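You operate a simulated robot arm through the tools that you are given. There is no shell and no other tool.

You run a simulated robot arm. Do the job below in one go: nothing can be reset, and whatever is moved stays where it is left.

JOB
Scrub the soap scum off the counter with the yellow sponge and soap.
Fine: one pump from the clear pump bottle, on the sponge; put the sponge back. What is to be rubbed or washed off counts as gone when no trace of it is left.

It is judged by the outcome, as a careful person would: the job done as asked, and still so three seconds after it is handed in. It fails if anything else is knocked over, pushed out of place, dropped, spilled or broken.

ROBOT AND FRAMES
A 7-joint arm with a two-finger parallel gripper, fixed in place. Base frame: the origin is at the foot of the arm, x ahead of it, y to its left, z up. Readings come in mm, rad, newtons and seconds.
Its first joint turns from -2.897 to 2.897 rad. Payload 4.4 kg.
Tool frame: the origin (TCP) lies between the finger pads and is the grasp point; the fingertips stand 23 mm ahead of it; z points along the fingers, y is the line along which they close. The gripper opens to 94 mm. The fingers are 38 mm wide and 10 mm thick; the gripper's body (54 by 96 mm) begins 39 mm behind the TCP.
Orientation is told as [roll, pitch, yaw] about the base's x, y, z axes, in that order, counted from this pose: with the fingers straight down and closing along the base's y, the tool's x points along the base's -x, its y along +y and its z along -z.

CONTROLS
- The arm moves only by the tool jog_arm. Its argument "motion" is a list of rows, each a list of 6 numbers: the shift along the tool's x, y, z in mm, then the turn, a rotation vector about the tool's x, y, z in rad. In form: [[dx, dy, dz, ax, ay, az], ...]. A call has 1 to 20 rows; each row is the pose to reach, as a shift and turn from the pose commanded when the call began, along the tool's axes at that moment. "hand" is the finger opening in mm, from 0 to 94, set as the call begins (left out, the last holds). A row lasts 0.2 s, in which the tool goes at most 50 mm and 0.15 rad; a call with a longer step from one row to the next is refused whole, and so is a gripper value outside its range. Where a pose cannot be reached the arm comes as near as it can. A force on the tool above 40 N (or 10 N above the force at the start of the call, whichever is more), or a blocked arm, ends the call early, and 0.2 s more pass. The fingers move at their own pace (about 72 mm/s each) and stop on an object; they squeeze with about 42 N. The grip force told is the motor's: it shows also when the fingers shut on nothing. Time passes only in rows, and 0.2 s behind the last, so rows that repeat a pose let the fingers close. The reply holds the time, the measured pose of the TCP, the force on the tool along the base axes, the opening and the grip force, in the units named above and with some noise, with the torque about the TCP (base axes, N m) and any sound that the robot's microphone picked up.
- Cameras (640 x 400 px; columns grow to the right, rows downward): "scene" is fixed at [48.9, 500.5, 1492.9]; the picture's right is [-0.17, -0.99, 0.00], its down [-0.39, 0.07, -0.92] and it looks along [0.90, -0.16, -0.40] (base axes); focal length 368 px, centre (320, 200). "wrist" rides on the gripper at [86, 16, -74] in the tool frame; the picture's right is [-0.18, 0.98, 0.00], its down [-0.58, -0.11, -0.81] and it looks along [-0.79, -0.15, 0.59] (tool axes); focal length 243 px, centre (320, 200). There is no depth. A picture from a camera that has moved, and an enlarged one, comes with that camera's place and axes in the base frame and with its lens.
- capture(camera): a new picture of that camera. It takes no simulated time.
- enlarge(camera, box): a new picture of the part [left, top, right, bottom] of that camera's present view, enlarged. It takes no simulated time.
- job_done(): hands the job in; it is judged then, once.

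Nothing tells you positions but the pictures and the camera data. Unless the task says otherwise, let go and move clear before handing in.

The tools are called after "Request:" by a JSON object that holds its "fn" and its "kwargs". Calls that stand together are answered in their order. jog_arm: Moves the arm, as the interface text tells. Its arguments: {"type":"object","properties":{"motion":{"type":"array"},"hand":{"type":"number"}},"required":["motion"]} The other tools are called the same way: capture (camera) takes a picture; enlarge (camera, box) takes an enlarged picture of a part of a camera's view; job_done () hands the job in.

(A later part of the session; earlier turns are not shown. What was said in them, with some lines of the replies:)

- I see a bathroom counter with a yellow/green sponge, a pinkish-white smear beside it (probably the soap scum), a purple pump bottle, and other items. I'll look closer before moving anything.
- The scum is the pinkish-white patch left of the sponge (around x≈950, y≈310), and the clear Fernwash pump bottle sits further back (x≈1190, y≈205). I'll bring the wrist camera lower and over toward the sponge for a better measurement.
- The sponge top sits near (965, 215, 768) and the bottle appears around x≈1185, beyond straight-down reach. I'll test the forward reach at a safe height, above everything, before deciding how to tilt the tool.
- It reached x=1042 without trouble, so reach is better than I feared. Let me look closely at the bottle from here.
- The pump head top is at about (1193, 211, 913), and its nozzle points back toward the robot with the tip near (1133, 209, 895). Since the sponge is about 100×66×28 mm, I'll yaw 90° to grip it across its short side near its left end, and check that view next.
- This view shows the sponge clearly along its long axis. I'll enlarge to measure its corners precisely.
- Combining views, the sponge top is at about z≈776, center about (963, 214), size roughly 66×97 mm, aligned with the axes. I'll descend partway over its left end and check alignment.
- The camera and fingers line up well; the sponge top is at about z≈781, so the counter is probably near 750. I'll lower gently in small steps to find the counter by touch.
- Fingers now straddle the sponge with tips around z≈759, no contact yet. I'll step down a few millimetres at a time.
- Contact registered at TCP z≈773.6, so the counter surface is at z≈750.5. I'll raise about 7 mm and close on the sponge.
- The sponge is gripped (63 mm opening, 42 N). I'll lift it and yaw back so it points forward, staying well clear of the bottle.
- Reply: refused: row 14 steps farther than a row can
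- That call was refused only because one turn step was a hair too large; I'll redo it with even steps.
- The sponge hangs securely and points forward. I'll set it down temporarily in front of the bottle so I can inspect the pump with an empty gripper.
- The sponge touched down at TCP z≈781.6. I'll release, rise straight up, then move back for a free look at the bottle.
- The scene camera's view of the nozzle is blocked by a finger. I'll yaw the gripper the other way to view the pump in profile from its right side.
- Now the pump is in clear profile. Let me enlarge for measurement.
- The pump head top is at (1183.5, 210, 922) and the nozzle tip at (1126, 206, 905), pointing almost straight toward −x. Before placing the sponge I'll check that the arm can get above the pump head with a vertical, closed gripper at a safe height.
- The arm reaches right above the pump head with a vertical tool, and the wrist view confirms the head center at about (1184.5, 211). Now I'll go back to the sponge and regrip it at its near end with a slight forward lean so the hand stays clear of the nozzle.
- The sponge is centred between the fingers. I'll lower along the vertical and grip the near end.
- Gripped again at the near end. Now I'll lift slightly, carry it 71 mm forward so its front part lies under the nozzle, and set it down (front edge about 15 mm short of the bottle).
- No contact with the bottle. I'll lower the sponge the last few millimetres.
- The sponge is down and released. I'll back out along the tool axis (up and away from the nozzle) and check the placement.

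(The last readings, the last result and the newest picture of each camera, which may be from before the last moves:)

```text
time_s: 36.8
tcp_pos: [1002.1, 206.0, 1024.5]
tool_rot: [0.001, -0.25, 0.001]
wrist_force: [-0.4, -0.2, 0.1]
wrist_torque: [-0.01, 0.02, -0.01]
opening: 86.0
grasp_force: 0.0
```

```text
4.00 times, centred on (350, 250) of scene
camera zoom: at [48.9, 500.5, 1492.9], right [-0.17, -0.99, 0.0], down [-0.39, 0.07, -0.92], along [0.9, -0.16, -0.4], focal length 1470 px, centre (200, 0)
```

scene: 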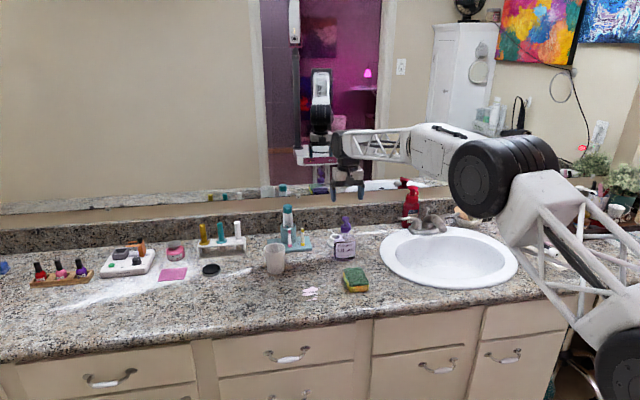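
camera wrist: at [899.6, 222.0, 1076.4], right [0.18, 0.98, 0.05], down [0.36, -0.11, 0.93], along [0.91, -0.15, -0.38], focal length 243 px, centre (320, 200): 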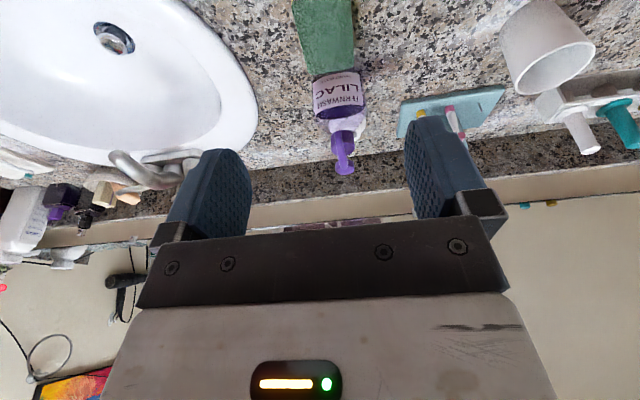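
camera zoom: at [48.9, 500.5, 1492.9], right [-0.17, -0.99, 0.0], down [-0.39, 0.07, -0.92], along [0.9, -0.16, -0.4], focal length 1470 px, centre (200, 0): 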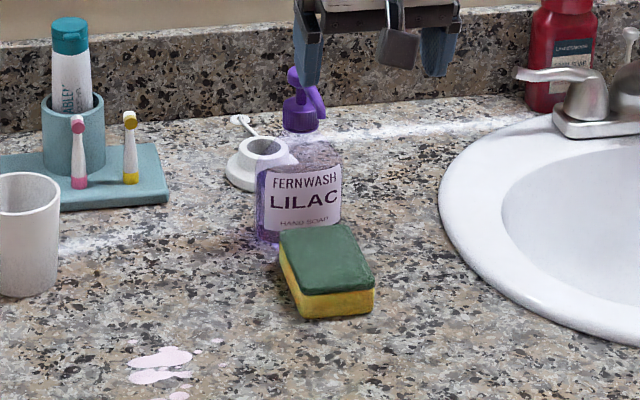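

The sponge lies from x≈1050 to 1150 at y≈206, directly under the nozzle tip (1126, 206). Next I'll close the fingers, go upright and hover 25 mm above the pump head.

Request:
{"fn": "jog_arm", "kwargs": {"motion": [[-44, 1, 11.2, 0, 0.08, 0], [-88, 2, 22.5, 0, 0.16, 0], [-132, 3.5, 33.7, 0, 0.25, 0], [-176.3, 4.5, 45, 0, 0.25, 0], [-169.6, 4.5, 71.2, 0, 0.25, 0], [-163, 4.5, 97.3, 0, 0.25, 0], [-163, 4.5, 97.3, 0, 0.25, 0]], "hand": 0}}

Request:
{"fn": "capture", "kwargs": {"camera": "wrist"}}

Request:
{"fn": "enlarge", "kwargs": {"camera": "scene", "box": [300, 180, 400, 280]}}

```text
time_s: 38.4
tcp_pos: [1184.1, 210.4, 971.7]
tool_rot: [-0.001, 0.001, 0.001]
wrist_force: [1.2, -0.7, -0.5]
wrist_torque: [0.01, -0.01, 0.01]
opening: 0.0
grasp_force: 42.0
```

```text
taken
camera wrist: at [1097.7, 227.6, 1046.3], right [0.18, 0.98, 0.0], down [0.58, -0.11, 0.81], along [0.79, -0.15, -0.59], focal length 243 px, centre (320, 200)
```

wrist: 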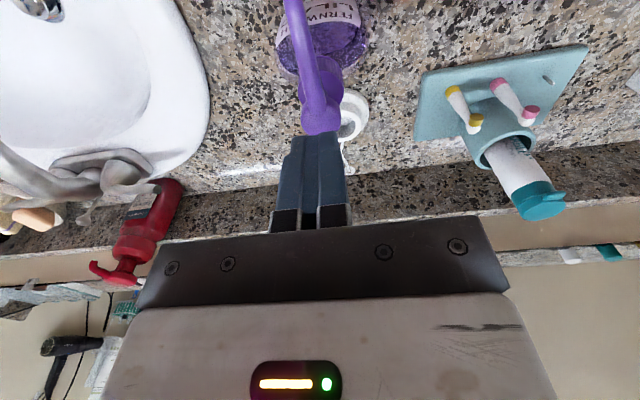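

```text
4.00 times, centred on (350, 230) of scene
camera zoom: at [48.9, 500.5, 1492.9], right [-0.17, -0.99, 0.0], down [-0.39, 0.07, -0.92], along [0.9, -0.16, -0.4], focal length 1470 px, centre (200, 80)
```

zoom: 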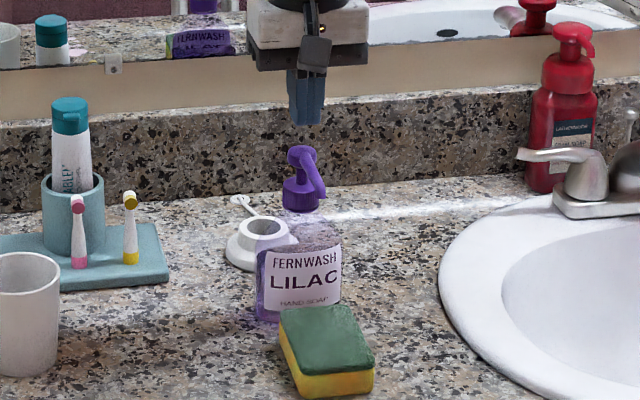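

Request:
{"fn": "enlarge", "kwargs": {"camera": "wrist", "box": [260, 60, 380, 240]}}

Request:
{"fn": "enlarge", "kwargs": {"camera": "scene", "box": [325, 195, 365, 235]}}

```text
2.22 times, centred on (320, 150) of wrist
camera zoom: at [1097.7, 227.6, 1046.3], right [0.18, 0.98, 0.0], down [0.58, -0.11, 0.81], along [0.79, -0.15, -0.59], focal length 539 px, centre (320, 311)
```

zoom: 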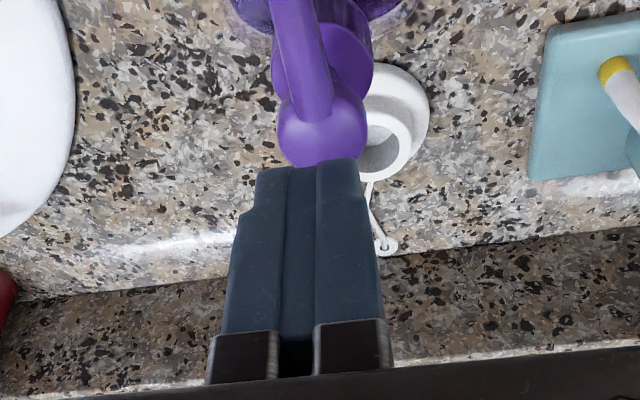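

```text
10.00 times, centred on (345, 215) of scene
camera zoom: at [48.9, 500.5, 1492.9], right [-0.17, -0.99, 0.0], down [-0.39, 0.07, -0.92], along [0.9, -0.16, -0.4], focal length 3676 px, centre (70, 50)
```

zoom: 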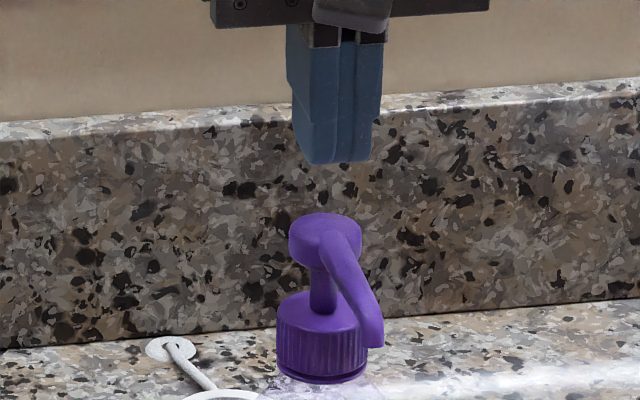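

Alignment over the pump head is good. I'll press down once, smoothly, watching the force.

Request:
{"fn": "jog_arm", "kwargs": {"motion": [[0, 0.5, 10, 0, 0, 0], [0, 0.5, 20, 0, 0, 0], [0, 0.5, 25, 0, 0, 0], [0, 0.5, 28, 0, 0, 0], [0, 0.5, 31, 0, 0, 0], [0, 0.5, 34, 0, 0, 0], [0, 0.5, 37, 0, 0, 0], [0, 0.5, 40, 0, 0, 0], [0, 0.5, 40, 0, 0, 0]]}}

Request:
{"fn": "enlarge", "kwargs": {"camera": "scene", "box": [315, 190, 385, 290]}}

```text
time_s: 40.4
tcp_pos: [1183.7, 210.9, 933.7]
tool_rot: [0.0, -0.003, 0.0]
wrist_force: [0.4, 2.5, 8.1]
wrist_torque: [0.07, -0.05, 0.0]
opening: 0.0
grasp_force: 41.9
```

```text
4.00 times, centred on (350, 240) of scene
camera zoom: at [48.9, 500.5, 1492.9], right [-0.17, -0.99, 0.0], down [-0.39, 0.07, -0.92], along [0.9, -0.16, -0.4], focal length 1470 px, centre (200, 40)
```

zoom: 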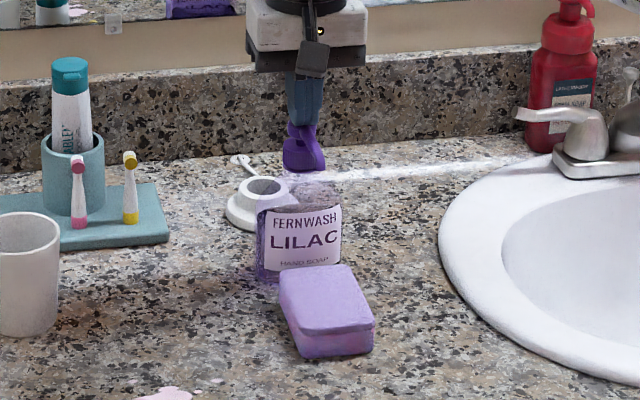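

The sponge has turned lilac: the soap landed on it with one press. I'll lift straight up off the pump.

Request:
{"fn": "jog_arm", "kwargs": {"motion": [[0, 0, -8, 0, 0, 0], [0, 0, -16, 0, 0, 0], [0, 0, -30, 0, 0, 0], [0, 0, -60, 0, 0, 0], [0, 0, -90, 0, 0, 0], [0, 0, -90, 0, 0, 0]]}}

Request:
{"fn": "capture", "kwargs": {"camera": "wrist"}}

Request:
{"fn": "enlarge", "kwargs": {"camera": "scene", "box": [290, 190, 400, 310]}}

```text
time_s: 41.8
tcp_pos: [1184.4, 212.0, 1022.1]
tool_rot: [0.0, 0.0, -0.001]
wrist_force: [-0.6, 0.2, 0.6]
wrist_torque: [0.0, 0.0, -0.01]
opening: 0.0
grasp_force: 42.2
```

```text
taken
camera wrist: at [1096.9, 228.2, 1096.8], right [0.18, 0.98, 0.0], down [0.58, -0.11, 0.81], along [0.79, -0.15, -0.59], focal length 243 px, centre (320, 200)
```

wrist: 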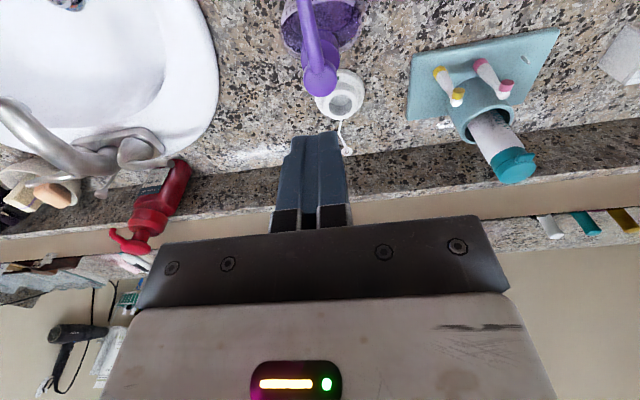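

```text
3.33 times, centred on (345, 250) of scene
camera zoom: at [48.9, 500.5, 1492.9], right [-0.17, -0.99, 0.0], down [-0.39, 0.07, -0.92], along [0.9, -0.16, -0.4], focal length 1225 px, centre (237, 33)
```

zoom: 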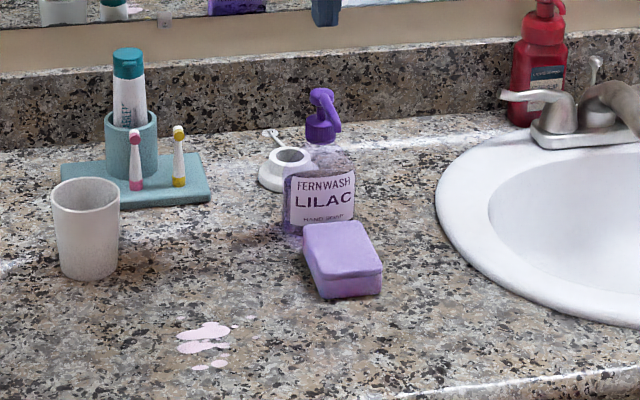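

Pump and bottle are back as they were. I'll return along the same tilted path to regrip the sponge's near end.

Request:
{"fn": "jog_arm", "kwargs": {"motion": [[45, -1, -2, 0, 0, 0], [90, -2, -4, 0, -0.05, 0], [135, -4, -4, 0, -0.15, 0], [182, -5, -4, 0, -0.25, 0], [182, -5, -4, 0, -0.25, 0]], "hand": 86}}

Request:
{"fn": "capture", "kwargs": {"camera": "wrist"}}

```text
time_s: 43.0
tcp_pos: [1002.0, 205.3, 1026.2]
tool_rot: [0.001, -0.252, 0.001]
wrist_force: [-0.6, -0.7, 0.0]
wrist_torque: [-0.03, 0.04, 0.04]
opening: 85.8
grasp_force: 0.2
```

```text
taken
camera wrist: at [899.2, 222.5, 1077.3], right [0.18, 0.98, 0.05], down [0.36, -0.11, 0.93], along [0.91, -0.15, -0.38], focal length 243 px, centre (320, 200)
```

wrist: 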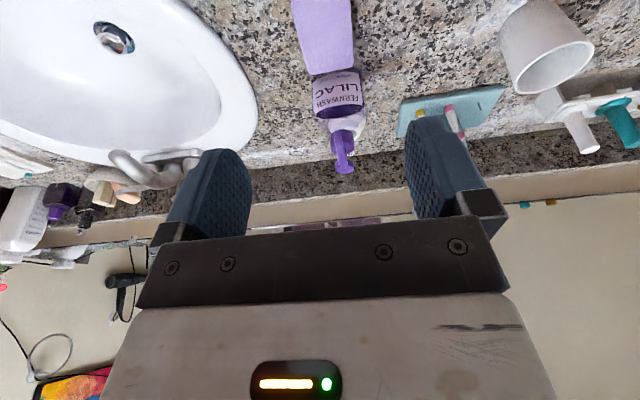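

Request:
{"fn": "jog_arm", "kwargs": {"motion": [[0, 0, 45, 0, 0, 0], [0, 0, 90, 0, 0, 0], [0, 0, 135, 0, 0, 0], [0, 0, 175, 0, 0, 0], [0, 0, 205, 0, 0, 0], [0, 0, 225, 0, 0, 0], [0, 0, 240, 0, 0, 0], [0, 0, 249, 0, 0, 0], [0, 0, 249, 0, 0, 0]]}}

Request:
{"fn": "capture", "kwargs": {"camera": "wrist"}}

```text
time_s: 45.0
tcp_pos: [1064.6, 206.9, 784.7]
tool_rot: [0.0, -0.249, 0.0]
wrist_force: [0.2, 0.3, -0.6]
wrist_torque: [0.02, -0.04, 0.03]
opening: 86.2
grasp_force: 0.1
```

```text
taken
camera wrist: at [961.7, 223.2, 835.0], right [0.18, 0.98, 0.05], down [0.36, -0.11, 0.93], along [0.91, -0.15, -0.38], focal length 243 px, centre (320, 200)
```

wrist: 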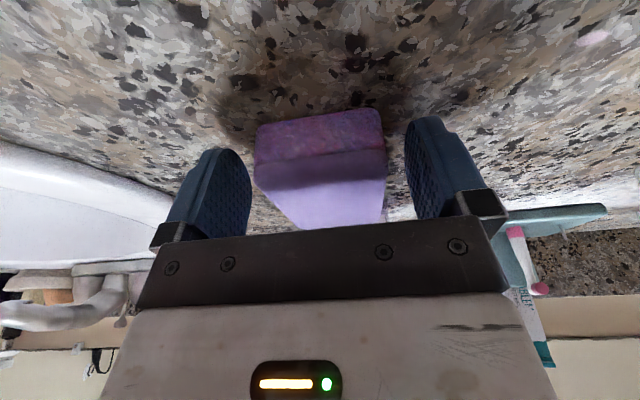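

Fingers straddle the sponge. I'll close, lift 10 mm, draw it straight back out from under the nozzle, then carry it over the scum.

Request:
{"fn": "jog_arm", "kwargs": {"motion": [[0, 0, 0, 0, 0, 0], [0, 0, 0, 0, 0, 0], [0, 0, 0, 0, 0, 0], [0, 0, 0, 0, 0, 0]], "hand": 30}}

Request:
{"fn": "jog_arm", "kwargs": {"motion": [[-1.2, 0, -4.8, 0, 0, 0], [-2.5, 0, -9.7, 0, 0, 0], [16.5, 0, -15.5, 0, 0, 0], [35.8, 0, -21.5, 0, 0, 0], [73.8, 0, -34.3, 0, 0, 0], [92.6, 0, -49.4, 0, 0, 0], [92.6, 0, -49.4, 0, 0, 0]]}}

Request:
{"fn": "capture", "kwargs": {"camera": "wrist"}}

Request:
{"fn": "enlarge", "kwargs": {"camera": "scene", "box": [260, 190, 420, 320]}}

```text
time_s: 46.0
tcp_pos: [1063.6, 207.3, 783.6]
tool_rot: [0.0, -0.25, 0.0]
wrist_force: [0.0, -0.1, -0.1]
wrist_torque: [-0.04, 0.01, -0.01]
opening: 63.3
grasp_force: 42.0
```

```text
time_s: 47.6
tcp_pos: [962.0, 206.5, 809.4]
tool_rot: [0.0, -0.249, 0.001]
wrist_force: [0.3, -1.2, -0.2]
wrist_torque: [0.01, 0.01, -0.01]
opening: 63.1
grasp_force: 42.2
```

```text
taken
camera wrist: at [859.5, 222.5, 860.5], right [0.18, 0.98, 0.05], down [0.36, -0.11, 0.93], along [0.91, -0.15, -0.38], focal length 243 px, centre (320, 200)
```

wrist: 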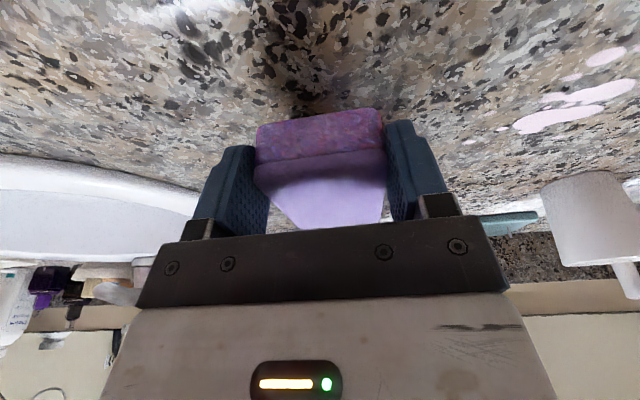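

```text
3.08 times, centred on (340, 255) of scene
camera zoom: at [48.9, 500.5, 1492.9], right [-0.17, -0.99, 0.0], down [-0.39, 0.07, -0.92], along [0.9, -0.16, -0.4], focal length 1131 px, centre (258, 31)
```

zoom: 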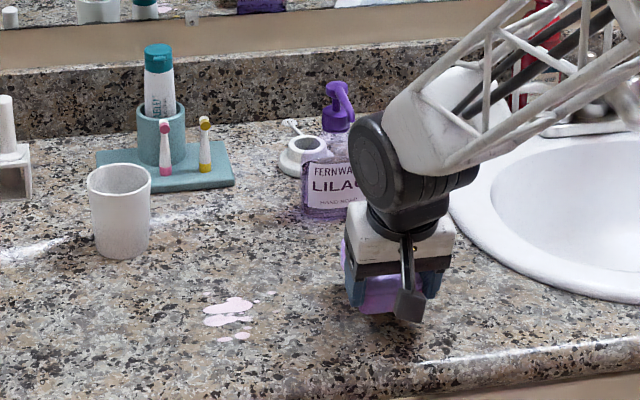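

The sponge is clear of the bottle, and the scum spans roughly x 960–1058, y 308–395. I'll carry the sponge over and lower it onto the scum center so I can regrip it at its middle.

Request:
{"fn": "jog_arm", "kwargs": {"motion": [[0, 40, 0, 0, 0, 0], [0, 80, 0, 0, 0, 0], [0, 120, 0, 0, 0, 0], [0, 145, 0, 0, 0, 0], [0, 145, 10, 0, 0, 0], [0, 145, 18, 0, 0, 0], [0, 145, 24, 0, 0, 0], [0, 145, 24, 0, 0, 0]]}}

Request:
{"fn": "enlarge", "kwargs": {"camera": "scene", "box": [260, 190, 420, 320]}}

```text
time_s: 49.4
tcp_pos: [967.1, 351.8, 785.4]
tool_rot: [0.0, -0.249, 0.001]
wrist_force: [0.0, 0.1, 0.0]
wrist_torque: [0.01, 0.01, 0.0]
opening: 63.0
grasp_force: 42.0
```

```text
3.08 times, centred on (340, 255) of scene
camera zoom: at [48.9, 500.5, 1492.9], right [-0.17, -0.99, 0.0], down [-0.39, 0.07, -0.92], along [0.9, -0.16, -0.4], focal length 1131 px, centre (258, 31)
```

zoom: 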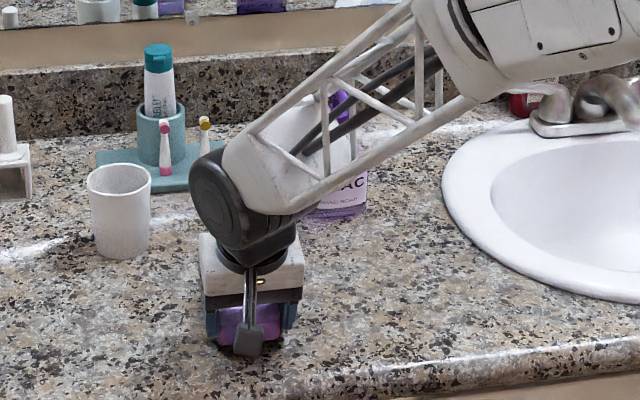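

Request:
{"fn": "jog_arm", "kwargs": {"motion": [[0.2, 0, 0.8, 0, 0, 0], [0.4, 0, 1.6, 0, 0, 0], [0.4, 0, 1.6, 0, 0, 0]]}}

Request:
{"fn": "jog_arm", "kwargs": {"motion": [[0, 0, 0, 0, 0, 0], [0, 0, 0, 0, 0, 0], [0, 0, 0, 0, 0, 0], [0, 0, -20, 0, 0, 0], [0, 0, -60, 0, 0, 0], [0, 0, -100, 0, 0, 0], [0, 0, -100, 0, 0, 0]], "hand": 86}}

Request:
{"fn": "capture", "kwargs": {"camera": "wrist"}}

Request:
{"fn": "enlarge", "kwargs": {"camera": "scene", "box": [260, 230, 380, 320]}}

```text
time_s: 50.2
tcp_pos: [967.5, 352.0, 784.9]
tool_rot: [0.0, -0.249, 0.001]
wrist_force: [0.4, 0.2, 0.3]
wrist_torque: [0.03, 0.01, 0.01]
opening: 63.0
grasp_force: 42.3
```

```text
time_s: 51.8
tcp_pos: [942.8, 352.0, 882.8]
tool_rot: [0.0, -0.25, 0.001]
wrist_force: [-0.3, -0.1, 0.4]
wrist_torque: [0.02, -0.03, -0.02]
opening: 85.8
grasp_force: 0.0
```

```text
taken
camera wrist: at [840.4, 368.7, 933.7], right [0.18, 0.98, 0.05], down [0.36, -0.11, 0.93], along [0.91, -0.15, -0.38], focal length 243 px, centre (320, 200)
```

wrist: 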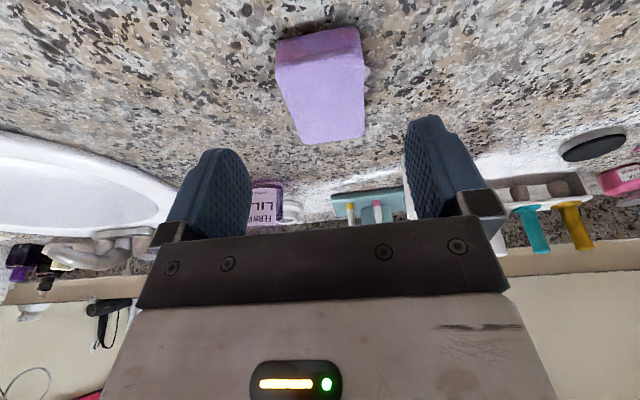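

```text
4.44 times, centred on (320, 275) of scene
camera zoom: at [48.9, 500.5, 1492.9], right [-0.17, -0.99, 0.0], down [-0.39, 0.07, -0.92], along [0.9, -0.16, -0.4], focal length 1634 px, centre (320, -133)
```

zoom: 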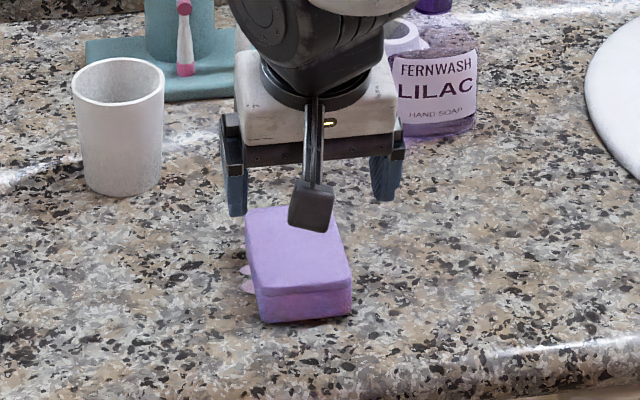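

The sponge covers most of the scum, center about (1004, 352). I'll go upright above its middle and descend.

Request:
{"fn": "jog_arm", "kwargs": {"motion": [[-30, 0, 7.5, 0, 0.1, 0], [-59.1, 0, 15.1, 0, 0.2, 0], [-59.1, 0, 15.1, 0, 0.25, 0], [-49.2, 0, 53.9, 0, 0.25, 0], [-41, 0, 86, 0, 0.25, 0], [-41, 0, 86, 0, 0.25, 0]]}}

Request:
{"fn": "capture", "kwargs": {"camera": "wrist"}}

Request:
{"fn": "enlarge", "kwargs": {"camera": "scene", "box": [260, 230, 380, 320]}}

```text
time_s: 53.2
tcp_pos: [1005.1, 352.8, 807.3]
tool_rot: [0.0, 0.001, 0.001]
wrist_force: [0.0, 0.4, -1.0]
wrist_torque: [-0.01, -0.02, -0.04]
opening: 86.2
grasp_force: 0.1
```

```text
taken
camera wrist: at [917.7, 367.9, 883.0], right [0.18, 0.98, 0.0], down [0.58, -0.11, 0.81], along [0.79, -0.15, -0.59], focal length 243 px, centre (320, 200)
```

wrist: 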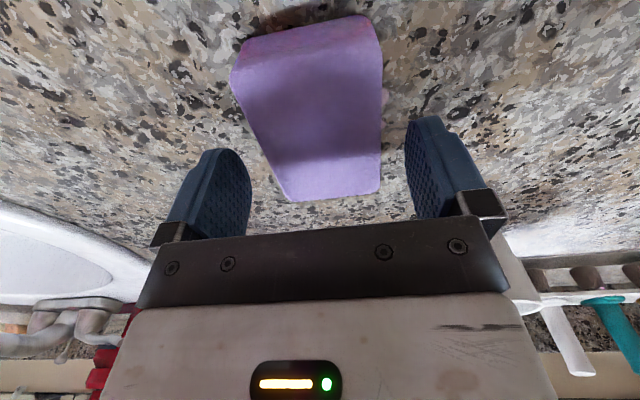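

```text
4.44 times, centred on (320, 275) of scene
camera zoom: at [48.9, 500.5, 1492.9], right [-0.17, -0.99, 0.0], down [-0.39, 0.07, -0.92], along [0.9, -0.16, -0.4], focal length 1634 px, centre (320, -133)
```

zoom: 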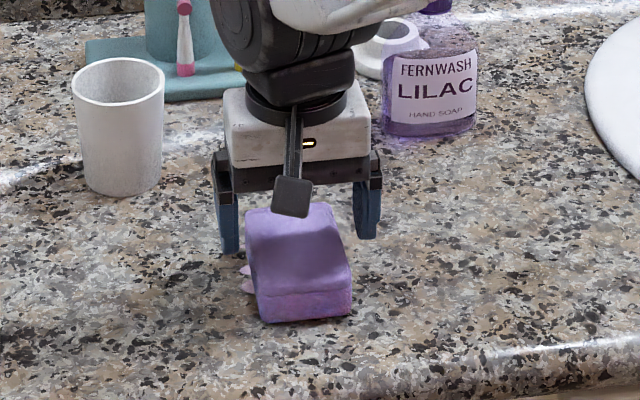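

Request:
{"fn": "jog_arm", "kwargs": {"motion": [[0, 0.5, 9, 0, 0, 0], [0, 0.5, 18, 0, 0, 0], [0, 0.5, 26, 0, 0, 0], [0, 0.5, 26, 0, 0, 0]]}}

Request:
{"fn": "jog_arm", "kwargs": {"motion": [[0, 0, 0, 0, 0, 0], [0, 0, 0, 0, 0, 0], [0, 0, 0, 0, 0, 0], [0, 0, 0, 0, 0, 0]], "hand": 30}}

```text
time_s: 54.2
tcp_pos: [1005.6, 351.7, 782.8]
tool_rot: [0.0, 0.0, 0.001]
wrist_force: [-0.3, -0.6, -0.5]
wrist_torque: [-0.02, 0.0, 0.01]
opening: 85.9
grasp_force: 0.1
```

```text
time_s: 55.2
tcp_pos: [1004.5, 351.7, 783.5]
tool_rot: [0.0, 0.001, -0.001]
wrist_force: [-0.1, 0.3, 0.2]
wrist_torque: [-0.03, -0.03, 0.01]
opening: 63.4
grasp_force: 42.0
```

The sponge is gripped at its middle. I'll press lightly and scrub back and forth across the whole patch.

Request:
{"fn": "jog_arm", "kwargs": {"motion": [[0, 0, 3, 0, 0, 0], [0, 15, 4, 0, 0, 0], [0, 35, 4, 0, 0, 0], [0, 45, 4, 0, 0, 0], [0, 25, 4, 0, 0, 0], [0, 0, 4, 0, 0, 0], [0, -25, 4, 0, 0, 0], [0, -42, 4, 0, 0, 0], [12, -25, 4, 0, 0, 0], [12, 0, 4, 0, 0, 0], [12, 25, 4, 0, 0, 0], [12, 42, 4, 0, 0, 0], [-20, 42, 4, 0, 0, 0], [-20, 20, 4, 0, 0, 0], [-20, 0, 4, 0, 0, 0], [-20, -20, 4, 0, 0, 0], [-20, -40, 4, 0, 0, 0], [-5, -20, 4, 0, 0, 0], [0, 0, 4, 0, 0, 0], [0, 0, 4, 0, 0, 0]]}}

Request:
{"fn": "capture", "kwargs": {"camera": "wrist"}}

Request:
{"fn": "enlarge", "kwargs": {"camera": "scene", "box": [260, 230, 380, 320]}}

```text
time_s: 55.9
tcp_pos: [1005.6, 372.9, 782.6]
tool_rot: [-0.001, -0.006, 0.001]
wrist_force: [0.3, 1.0, 4.1]
wrist_torque: [0.05, 0.17, -0.01]
opening: 63.1
grasp_force: 41.9
stopped in row 3: the force on the tool passed its limit at 42 N (the readings are from after the stop); the commanded pose is now the measured one
```

```text
taken
camera wrist: at [919.0, 388.7, 856.8], right [0.18, 0.98, 0.0], down [0.58, -0.11, 0.81], along [0.8, -0.15, -0.59], focal length 243 px, centre (320, 200)
```

wrist: 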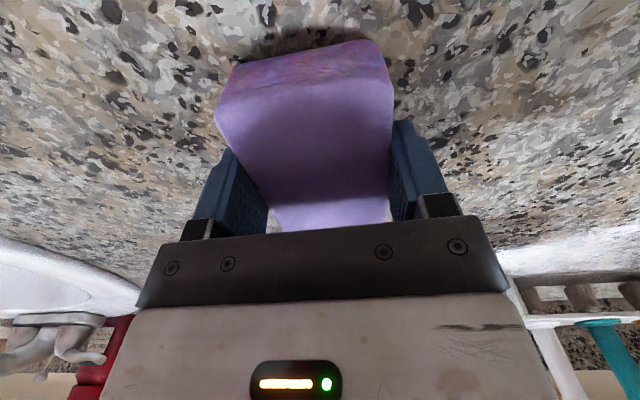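

```text
4.44 times, centred on (320, 275) of scene
camera zoom: at [48.9, 500.5, 1492.9], right [-0.17, -0.99, 0.0], down [-0.39, 0.07, -0.92], along [0.9, -0.16, -0.4], focal length 1634 px, centre (320, -133)
```

zoom: 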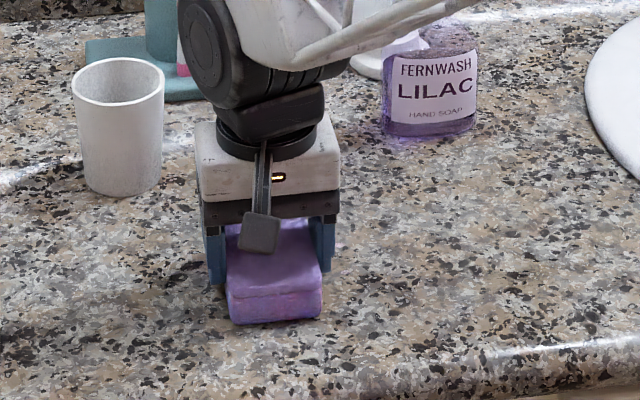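

Pressing 4 mm was slightly too firm; contact is about 4 N at the current height, which is enough. I'll continue scrubbing with gentler, smaller strokes.

Request:
{"fn": "jog_arm", "kwargs": {"motion": [[0, 8, 0.5, 0, 0, 0], [0, 18, 0.5, 0, 0, 0], [0, 24, 0.5, 0, 0, 0], [0, 14, 0.5, 0, 0, 0], [0, 2, 0.5, 0, 0, 0], [0, -10, 0.5, 0, 0, 0], [0, -22, 0.5, 0, 0, 0], [0, -34, 0.5, 0, 0, 0], [0, -46, 0.5, 0, 0, 0], [0, -58, 0.5, 0, 0, 0], [0, -64, 0.5, 0, 0, 0], [0, -52, 0.5, 0, 0, 0], [0, -40, 0.5, 0, 0, 0], [0, -28, 0.5, 0, 0, 0], [0, -16, 0.5, 0, 0, 0], [0, -4, 0.5, 0, 0, 0], [0, 8, 0.5, 0, 0, 0], [0, 18, 0.5, 0, 0, 0], [0, 24, 0.5, 0, 0, 0], [0, 24, 0.5, 0, 0, 0]]}}

Request:
{"fn": "enlarge", "kwargs": {"camera": "scene", "box": [260, 230, 380, 320]}}

```text
time_s: 60.1
tcp_pos: [1006.2, 398.0, 781.9]
tool_rot: [0.001, -0.003, 0.001]
wrist_force: [0.7, -2.7, 12.8]
wrist_torque: [0.01, -0.02, 0.01]
opening: 63.5
grasp_force: 41.8
```

```text
4.44 times, centred on (320, 275) of scene
camera zoom: at [48.9, 500.5, 1492.9], right [-0.17, -0.99, 0.0], down [-0.39, 0.07, -0.92], along [0.9, -0.16, -0.4], focal length 1634 px, centre (320, -133)
```

zoom: 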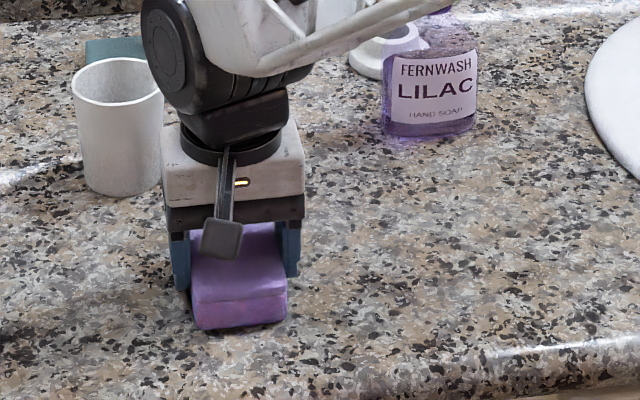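

Force is about 13 N and the visible counter already looks clean. I'll do more strokes offset forward and back to cover the outlying specks.

Request:
{"fn": "jog_arm", "kwargs": {"motion": [[-8, 0, 0, 0, 0, 0], [-16, -4, 0, 0, 0, 0], [-24, -12, 0, 0, 0, 0], [-24, -26, 0, 0, 0, 0], [-24, -40, 0, 0, 0, 0], [-24, -54, 0, 0, 0, 0], [-24, -68, 0, 0, 0, 0], [-24, -82, 0, 0, 0, 0], [-24, -90, 0, 0, 0, 0], [-12, -90, 0, 0, 0, 0], [0, -90, 0, 0, 0, 0], [12, -88, 0, 0, 0, 0], [20, -80, 0, 0, 0, 0], [20, -66, 0, 0, 0, 0], [20, -52, 0, 0, 0, 0], [20, -38, 0, 0, 0, 0], [20, -24, 0, 0, 0, 0], [20, -10, 0, 0, 0, 0], [20, 0, 0, 0, 0, 0], [10, -6, 0, 0, 0, 0]]}}

Request:
{"fn": "enlarge", "kwargs": {"camera": "scene", "box": [260, 230, 380, 320]}}

```text
time_s: 64.3
tcp_pos: [996.0, 392.4, 782.3]
tool_rot: [0.003, -0.004, 0.0]
wrist_force: [-4.9, 7.1, 10.9]
wrist_torque: [0.3, 0.14, 0.02]
opening: 63.3
grasp_force: 42.1
```

```text
4.44 times, centred on (320, 275) of scene
camera zoom: at [48.9, 500.5, 1492.9], right [-0.17, -0.99, 0.0], down [-0.39, 0.07, -0.92], along [0.9, -0.16, -0.4], focal length 1634 px, centre (320, -133)
```

zoom: 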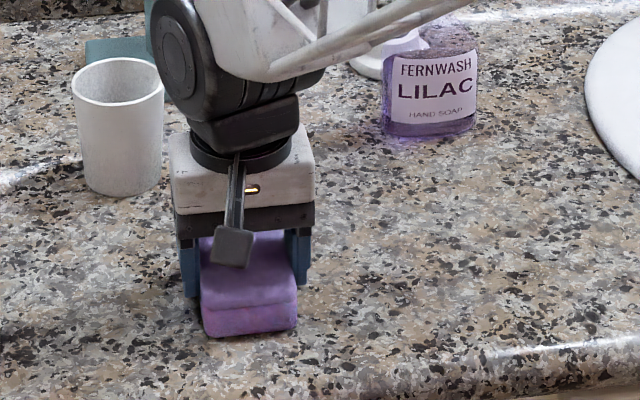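

I'll lift the sponge and move it toward its original spot to inspect the scrubbed area.

Request:
{"fn": "jog_arm", "kwargs": {"motion": [[0, 0, -10, 0, 0, 0], [0, 0, -30, 0, 0, 0], [0, 0, -60, 0, 0, 0], [0, -40, -70, 0, 0, 0], [0, -85, -70, 0, 0, 0], [0, -130, -70, 0, 0, 0], [10, -175, -70, 0, 0, 0], [30, -176, -70, 0, 0, 0], [30, -176, -70, 0, 0, 0]]}}

Request:
{"fn": "enlarge", "kwargs": {"camera": "scene", "box": [260, 230, 380, 320]}}

Request:
{"fn": "capture", "kwargs": {"camera": "wrist"}}

Request:
{"fn": "capture", "kwargs": {"camera": "scene"}}

```text
time_s: 66.3
tcp_pos: [966.1, 213.1, 851.2]
tool_rot: [0.0, -0.003, -0.001]
wrist_force: [-0.3, 0.7, -0.4]
wrist_torque: [0.02, -0.01, 0.0]
opening: 63.1
grasp_force: 41.9
```

```text
4.44 times, centred on (320, 275) of scene
camera zoom: at [48.9, 500.5, 1492.9], right [-0.17, -0.99, 0.0], down [-0.39, 0.07, -0.92], along [0.9, -0.16, -0.4], focal length 1634 px, centre (320, -133)
```

zoom: 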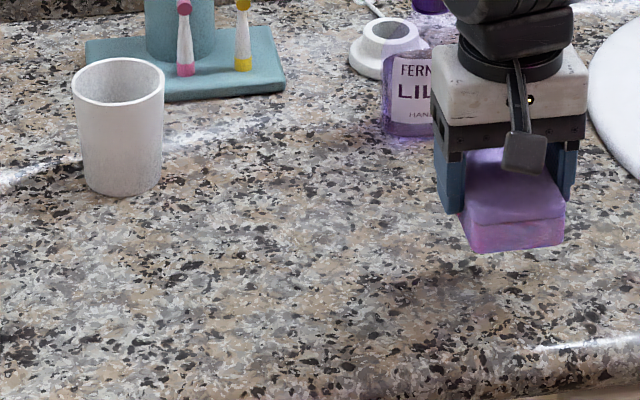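

```text
taken
camera wrist: at [878.8, 229.3, 925.4], right [0.18, 0.98, 0.0], down [0.58, -0.11, 0.81], along [0.79, -0.15, -0.59], focal length 243 px, centre (320, 200)
```

wrist: 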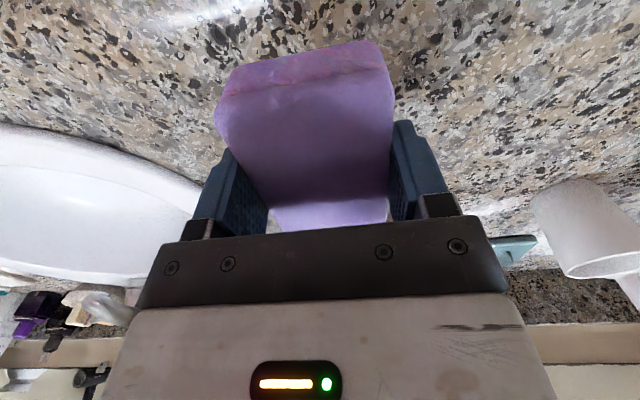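

```text
taken
```

scene: 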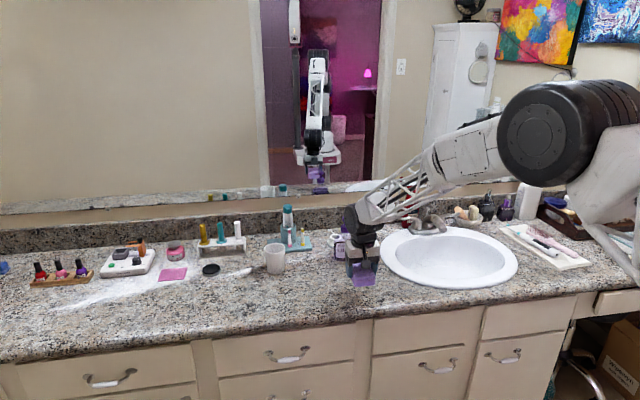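

The patch appears gone. Let me zoom in tightly to look for any traces left.

Request:
{"fn": "enlarge", "kwargs": {"camera": "scene", "box": [285, 270, 345, 310]}}

Request:
{"fn": "enlarge", "kwargs": {"camera": "wrist", "box": [400, 0, 640, 180]}}

Request:
{"fn": "enlarge", "kwargs": {"camera": "scene", "box": [320, 240, 400, 310]}}

```text
10.00 times, centred on (315, 290) of scene
camera zoom: at [48.9, 500.5, 1492.9], right [-0.17, -0.99, 0.0], down [-0.39, 0.07, -0.92], along [0.9, -0.16, -0.4], focal length 3676 px, centre (370, -700)
```

zoom: 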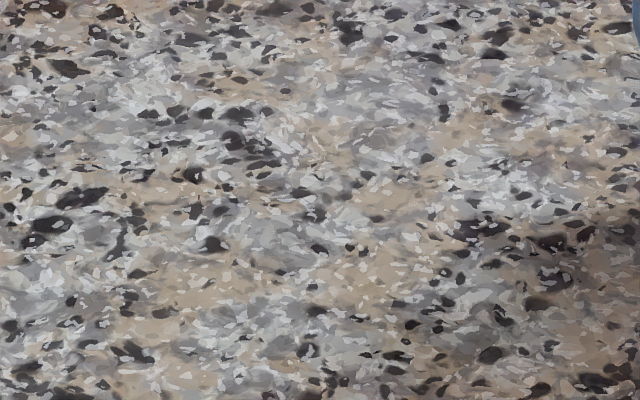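

```text
2.22 times, centred on (520, 90) of wrist
camera zoom: at [878.8, 229.3, 925.4], right [0.18, 0.98, 0.0], down [0.58, -0.11, 0.81], along [0.79, -0.15, -0.59], focal length 539 px, centre (-124, 444)
```

zoom: 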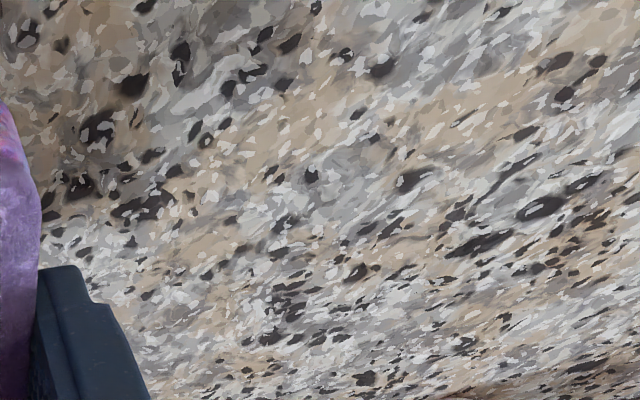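

```text
5.71 times, centred on (360, 275) of scene
camera zoom: at [48.9, 500.5, 1492.9], right [-0.17, -0.99, 0.0], down [-0.39, 0.07, -0.92], along [0.9, -0.16, -0.4], focal length 2101 px, centre (91, -229)
```

zoom: 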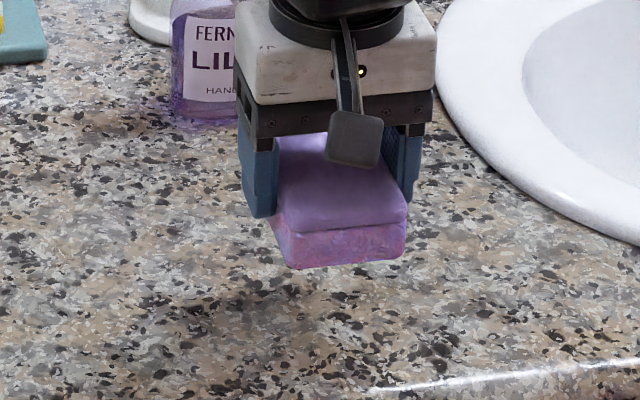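

No trace of scum remains. Now I'll rotate the sponge back to its original orientation above its original place (center ≈ (964.6, 216)).

Request:
{"fn": "jog_arm", "kwargs": {"motion": [[0, 0, 0, 0, 0, 0.13], [0, 0, 0, 0, 0, 0.26], [0, 1, 0, 0, 0, 0.39], [0, 1, 0, 0, 0, 0.52], [1, 1, 0, 0, 0, 0.65], [1, 2, 0, 0, 0, 0.78], [1, 2, 0, 0, 0, 0.91], [1, 2, 0, 0, 0, 1.04], [1, 3, 0, 0, 0, 1.17], [1, 3, 0, 0, 0, 1.3], [1, 3, 0, 0, 0, 1.43], [1, 3, 0, 0, 0, 1.5708], [1, 3, 0, 0, 0, 1.5708]]}}

Request:
{"fn": "capture", "kwargs": {"camera": "wrist"}}

```text
time_s: 69.1
tcp_pos: [965.6, 218.1, 852.4]
tool_rot: [0.004, 0.0, -1.572]
wrist_force: [-0.1, 0.9, -0.4]
wrist_torque: [0.02, -0.03, -0.03]
opening: 63.5
grasp_force: 41.9
```

```text
taken
camera wrist: at [980.2, 303.8, 926.3], right [0.98, -0.19, 0.0], down [-0.11, -0.58, 0.81], along [-0.15, -0.79, -0.59], focal length 243 px, centre (320, 200)
```

wrist: 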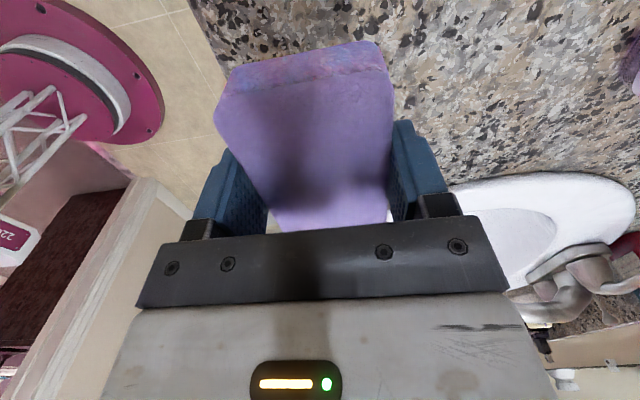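

Request:
{"fn": "jog_arm", "kwargs": {"motion": [[-1, 0, 25, 0, 0, 0], [-1, 0, 45, 0, 0, 0], [-1, 0, 58, 0, 0, 0], [-1, 0, 64, 0, 0, 0], [-1, 0, 67, 0, 0, 0], [-1, 0, 67, 0, 0, 0]]}}

```text
time_s: 70.5
tcp_pos: [964.4, 215.8, 785.0]
tool_rot: [0.004, -0.001, -1.572]
wrist_force: [0.0, 0.0, -0.5]
wrist_torque: [0.03, 0.03, -0.01]
opening: 63.3
grasp_force: 41.7
```

Request:
{"fn": "jog_arm", "kwargs": {"motion": [[0, 0, 1, 0, 0, 0], [0, 0, 2, 0, 0, 0], [0, 0, 2, 0, 0, 0]]}}

```text
time_s: 71.3
tcp_pos: [964.7, 216.1, 781.6]
tool_rot: [0.004, 0.0, -1.57]
wrist_force: [-0.1, -0.5, 0.0]
wrist_torque: [0.01, -0.06, 0.01]
opening: 63.2
grasp_force: 41.9
```

Request:
{"fn": "jog_arm", "kwargs": {"motion": [[0, 0, 0.7, 0, 0, 0], [0, 0, 1.4, 0, 0, 0], [0, 0, 1.4, 0, 0, 0]]}}

```text
time_s: 72.1
tcp_pos: [964.2, 217.1, 781.5]
tool_rot: [0.006, -0.001, -1.569]
wrist_force: [0.9, -0.3, 10.0]
wrist_torque: [-0.32, 0.17, 0.0]
opening: 63.3
grasp_force: 42.1
```

Contact confirmed. I'll ease off the pressure, release the sponge and rise straight up.

Request:
{"fn": "jog_arm", "kwargs": {"motion": [[0, 0, -0.8, 0, 0, 0], [0, 0, -0.8, 0, 0, 0]]}}

Request:
{"fn": "jog_arm", "kwargs": {"motion": [[0, 0, 0, 0, 0, 0], [0, 0, 0, 0, 0, 0], [0, 0, 0, 0, 0, 0], [0, 0, -10, 0, 0, 0], [0, 0, -30, 0, 0, 0], [0, 0, -70, 0, 0, 0], [0, 0, -118, 0, 0, 0], [0, 0, -118, 0, 0, 0]], "hand": 88}}

Request:
{"fn": "capture", "kwargs": {"camera": "wrist"}}

Request:
{"fn": "enlarge", "kwargs": {"camera": "scene", "box": [290, 260, 400, 320]}}

```text
time_s: 72.7
tcp_pos: [965.1, 217.2, 780.7]
tool_rot: [0.003, -0.001, -1.57]
wrist_force: [0.4, 1.3, 7.0]
wrist_torque: [-0.19, 0.1, 0.04]
opening: 63.3
grasp_force: 42.2
```

```text
time_s: 74.5
tcp_pos: [964.7, 215.9, 899.2]
tool_rot: [0.004, 0.001, -1.571]
wrist_force: [0.0, 0.0, 0.4]
wrist_torque: [0.01, -0.02, -0.03]
opening: 88.0
grasp_force: 0.1
```

```text
taken
camera wrist: at [979.7, 302.2, 974.3], right [0.98, -0.18, 0.0], down [-0.11, -0.58, 0.81], along [-0.15, -0.79, -0.59], focal length 243 px, centre (320, 200)
```

wrist: 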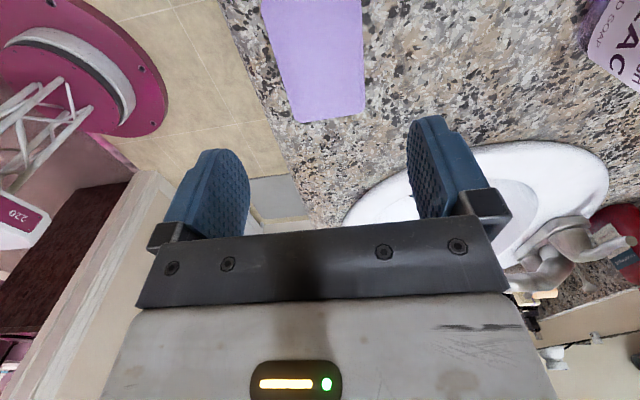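

```text
5.82 times, centred on (345, 290) of scene
camera zoom: at [48.9, 500.5, 1492.9], right [-0.17, -0.99, 0.0], down [-0.39, 0.07, -0.92], along [0.9, -0.16, -0.4], focal length 2139 px, centre (174, -324)
```

zoom: 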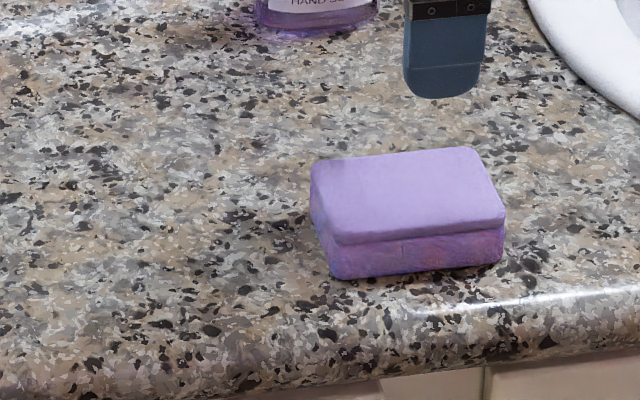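

The sponge is back in its original spot. I'll move the arm clear and do a final check of the whole scene.

Request:
{"fn": "jog_arm", "kwargs": {"motion": [[0, 0, -45, 0, 0, 0], [0, -20, -90, 0, 0, -0.13], [0, -60, -130, 0, 0, -0.26], [0, -100, -150, 0, 0, -0.39], [-20, -140, -160, 0, 0, -0.52], [-50, -160, -160, 0, 0, -0.65], [-80, -165, -180, 0, 0, -0.78], [-110, -165, -200, 0, 0, -0.91], [-130, -165, -220, 0, 0, -1.04], [-130, -165, -240, 0, 0, -1.17], [-130, -165, -250, 0, 0, -1.3], [-130, -165, -250, 0, 0, -1.43], [-130, -165, -250, 0, 0, -1.5708], [-130, -165, -250, 0, 0, -1.5708]]}}

Request:
{"fn": "capture", "kwargs": {"camera": "scene"}}

Request:
{"fn": "enlarge", "kwargs": {"camera": "scene", "box": [240, 180, 420, 320]}}

Request:
{"fn": "capture", "kwargs": {"camera": "wrist"}}

```text
refused: row 3 steps farther than a row can; nothing moved
```

```text
taken
```

scene: 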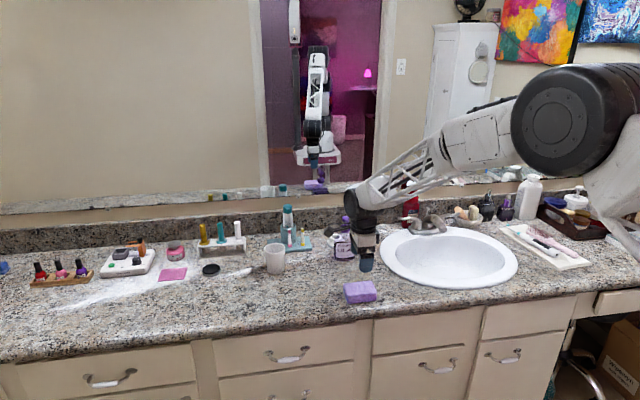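

```text
2.86 times, centred on (330, 250) of scene
camera zoom: at [48.9, 500.5, 1492.9], right [-0.17, -0.99, 0.0], down [-0.39, 0.07, -0.92], along [0.9, -0.16, -0.4], focal length 1050 px, centre (291, 57)
```

zoom: 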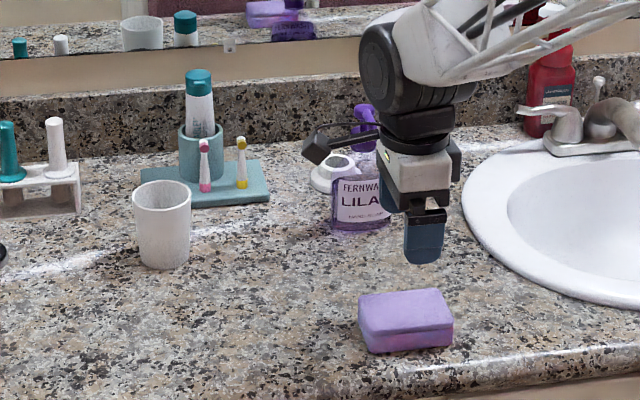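

```text
taken
camera wrist: at [979.7, 302.2, 974.3], right [0.98, -0.18, 0.0], down [-0.11, -0.58, 0.81], along [-0.15, -0.79, -0.59], focal length 243 px, centre (320, 200)
```

wrist: 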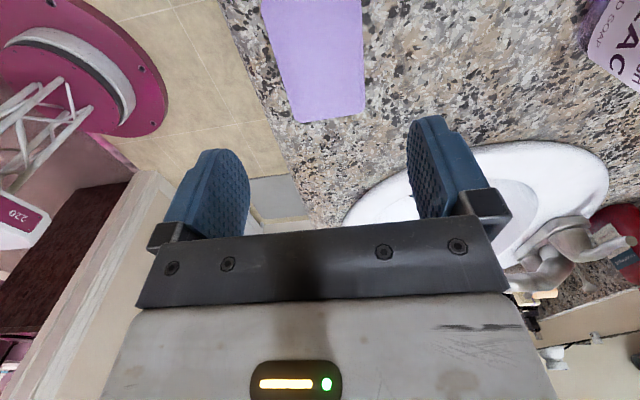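

That move was refused for a step slightly too long; everything on the counter looks in place. I'll retreat with smaller steps.

Request:
{"fn": "jog_arm", "kwargs": {"motion": [[0, 0, -40, 0, 0, 0], [0, 0, -80, 0, 0, -0.1], [0, -25, -110, 0, 0, -0.22], [-10, -55, -130, 0, 0, -0.35], [-25, -85, -145, 0, 0, -0.48], [-45, -115, -160, 0, 0, -0.61], [-65, -135, -180, 0, 0, -0.74], [-85, -150, -200, 0, 0, -0.87], [-105, -160, -220, 0, 0, -1.0], [-120, -165, -235, 0, 0, -1.13], [-130, -165, -245, 0, 0, -1.26], [-130, -165, -250, 0, 0, -1.39], [-130, -165, -250, 0, 0, -1.5], [-130, -165, -250, 0, 0, -1.5708], [-130, -165, -250, 0, 0, -1.5708]]}}

Request:
{"fn": "capture", "kwargs": {"camera": "scene"}}

Request:
{"fn": "enlarge", "kwargs": {"camera": "scene", "box": [240, 180, 420, 320]}}

Request:
{"fn": "enlarge", "kwargs": {"camera": "wrist", "box": [340, 0, 640, 240]}}

```text
time_s: 77.7
tcp_pos: [798.1, 85.9, 1147.7]
tool_rot: [0.001, -0.004, 0.003]
wrist_force: [-0.3, -0.3, -0.1]
wrist_torque: [0.01, 0.03, 0.01]
opening: 87.9
grasp_force: 0.0
```

```text
taken
```

scene: 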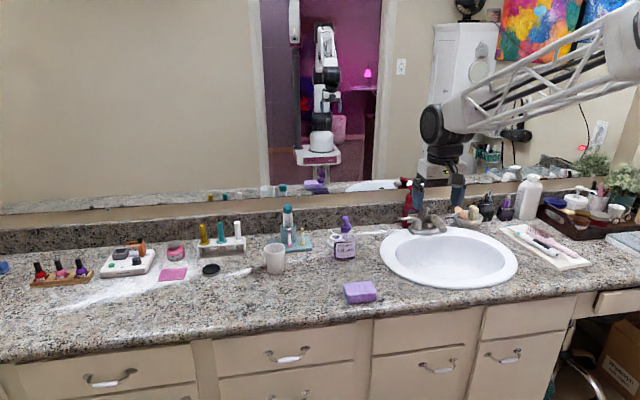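

```text
2.86 times, centred on (330, 250) of scene
camera zoom: at [48.9, 500.5, 1492.9], right [-0.17, -0.99, 0.0], down [-0.39, 0.07, -0.92], along [0.9, -0.16, -0.4], focal length 1050 px, centre (291, 57)
```

zoom: 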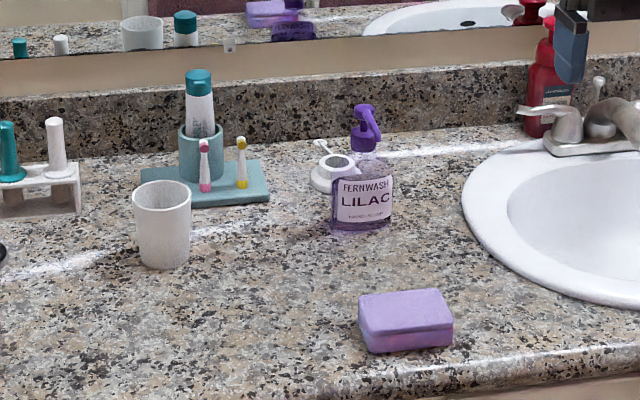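

```text
1.67 times, centred on (490, 120) of wrist
camera zoom: at [711.4, 102.4, 1223.3], right [0.18, 0.98, 0.0], down [0.58, -0.11, 0.81], along [0.8, -0.15, -0.59], focal length 404 px, centre (37, 333)
```

zoom: 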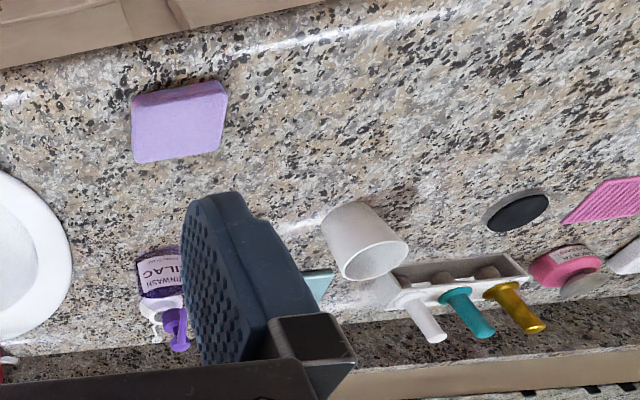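

The scum is gone, the soaped sponge is back at its original spot, and the bottle and other items look where they were at the start. The arm is clear and empty, so I'm handing the job in.

Request:
{"fn": "job_done", "kwargs": {}}

```text
The job is handed in.
```

The soap scum is off the counter, and close-up pictures show no trace of it left. I used one pump from the clear Fernwash bottle, which landed on the sponge.

- **Sponge:** it's back in its original spot, within a few millimetres. It is now lilac from the soap.
- **Everything else:** I never lifted or moved the bottle. It and the other items look where they were at the start.
- **Arm:** it is clear of the counter, with the gripper open and empty.

The first scrubbing stroke went over the 40 N force limit and the arm stopped itself. I finished the scrubbing with a lighter press.
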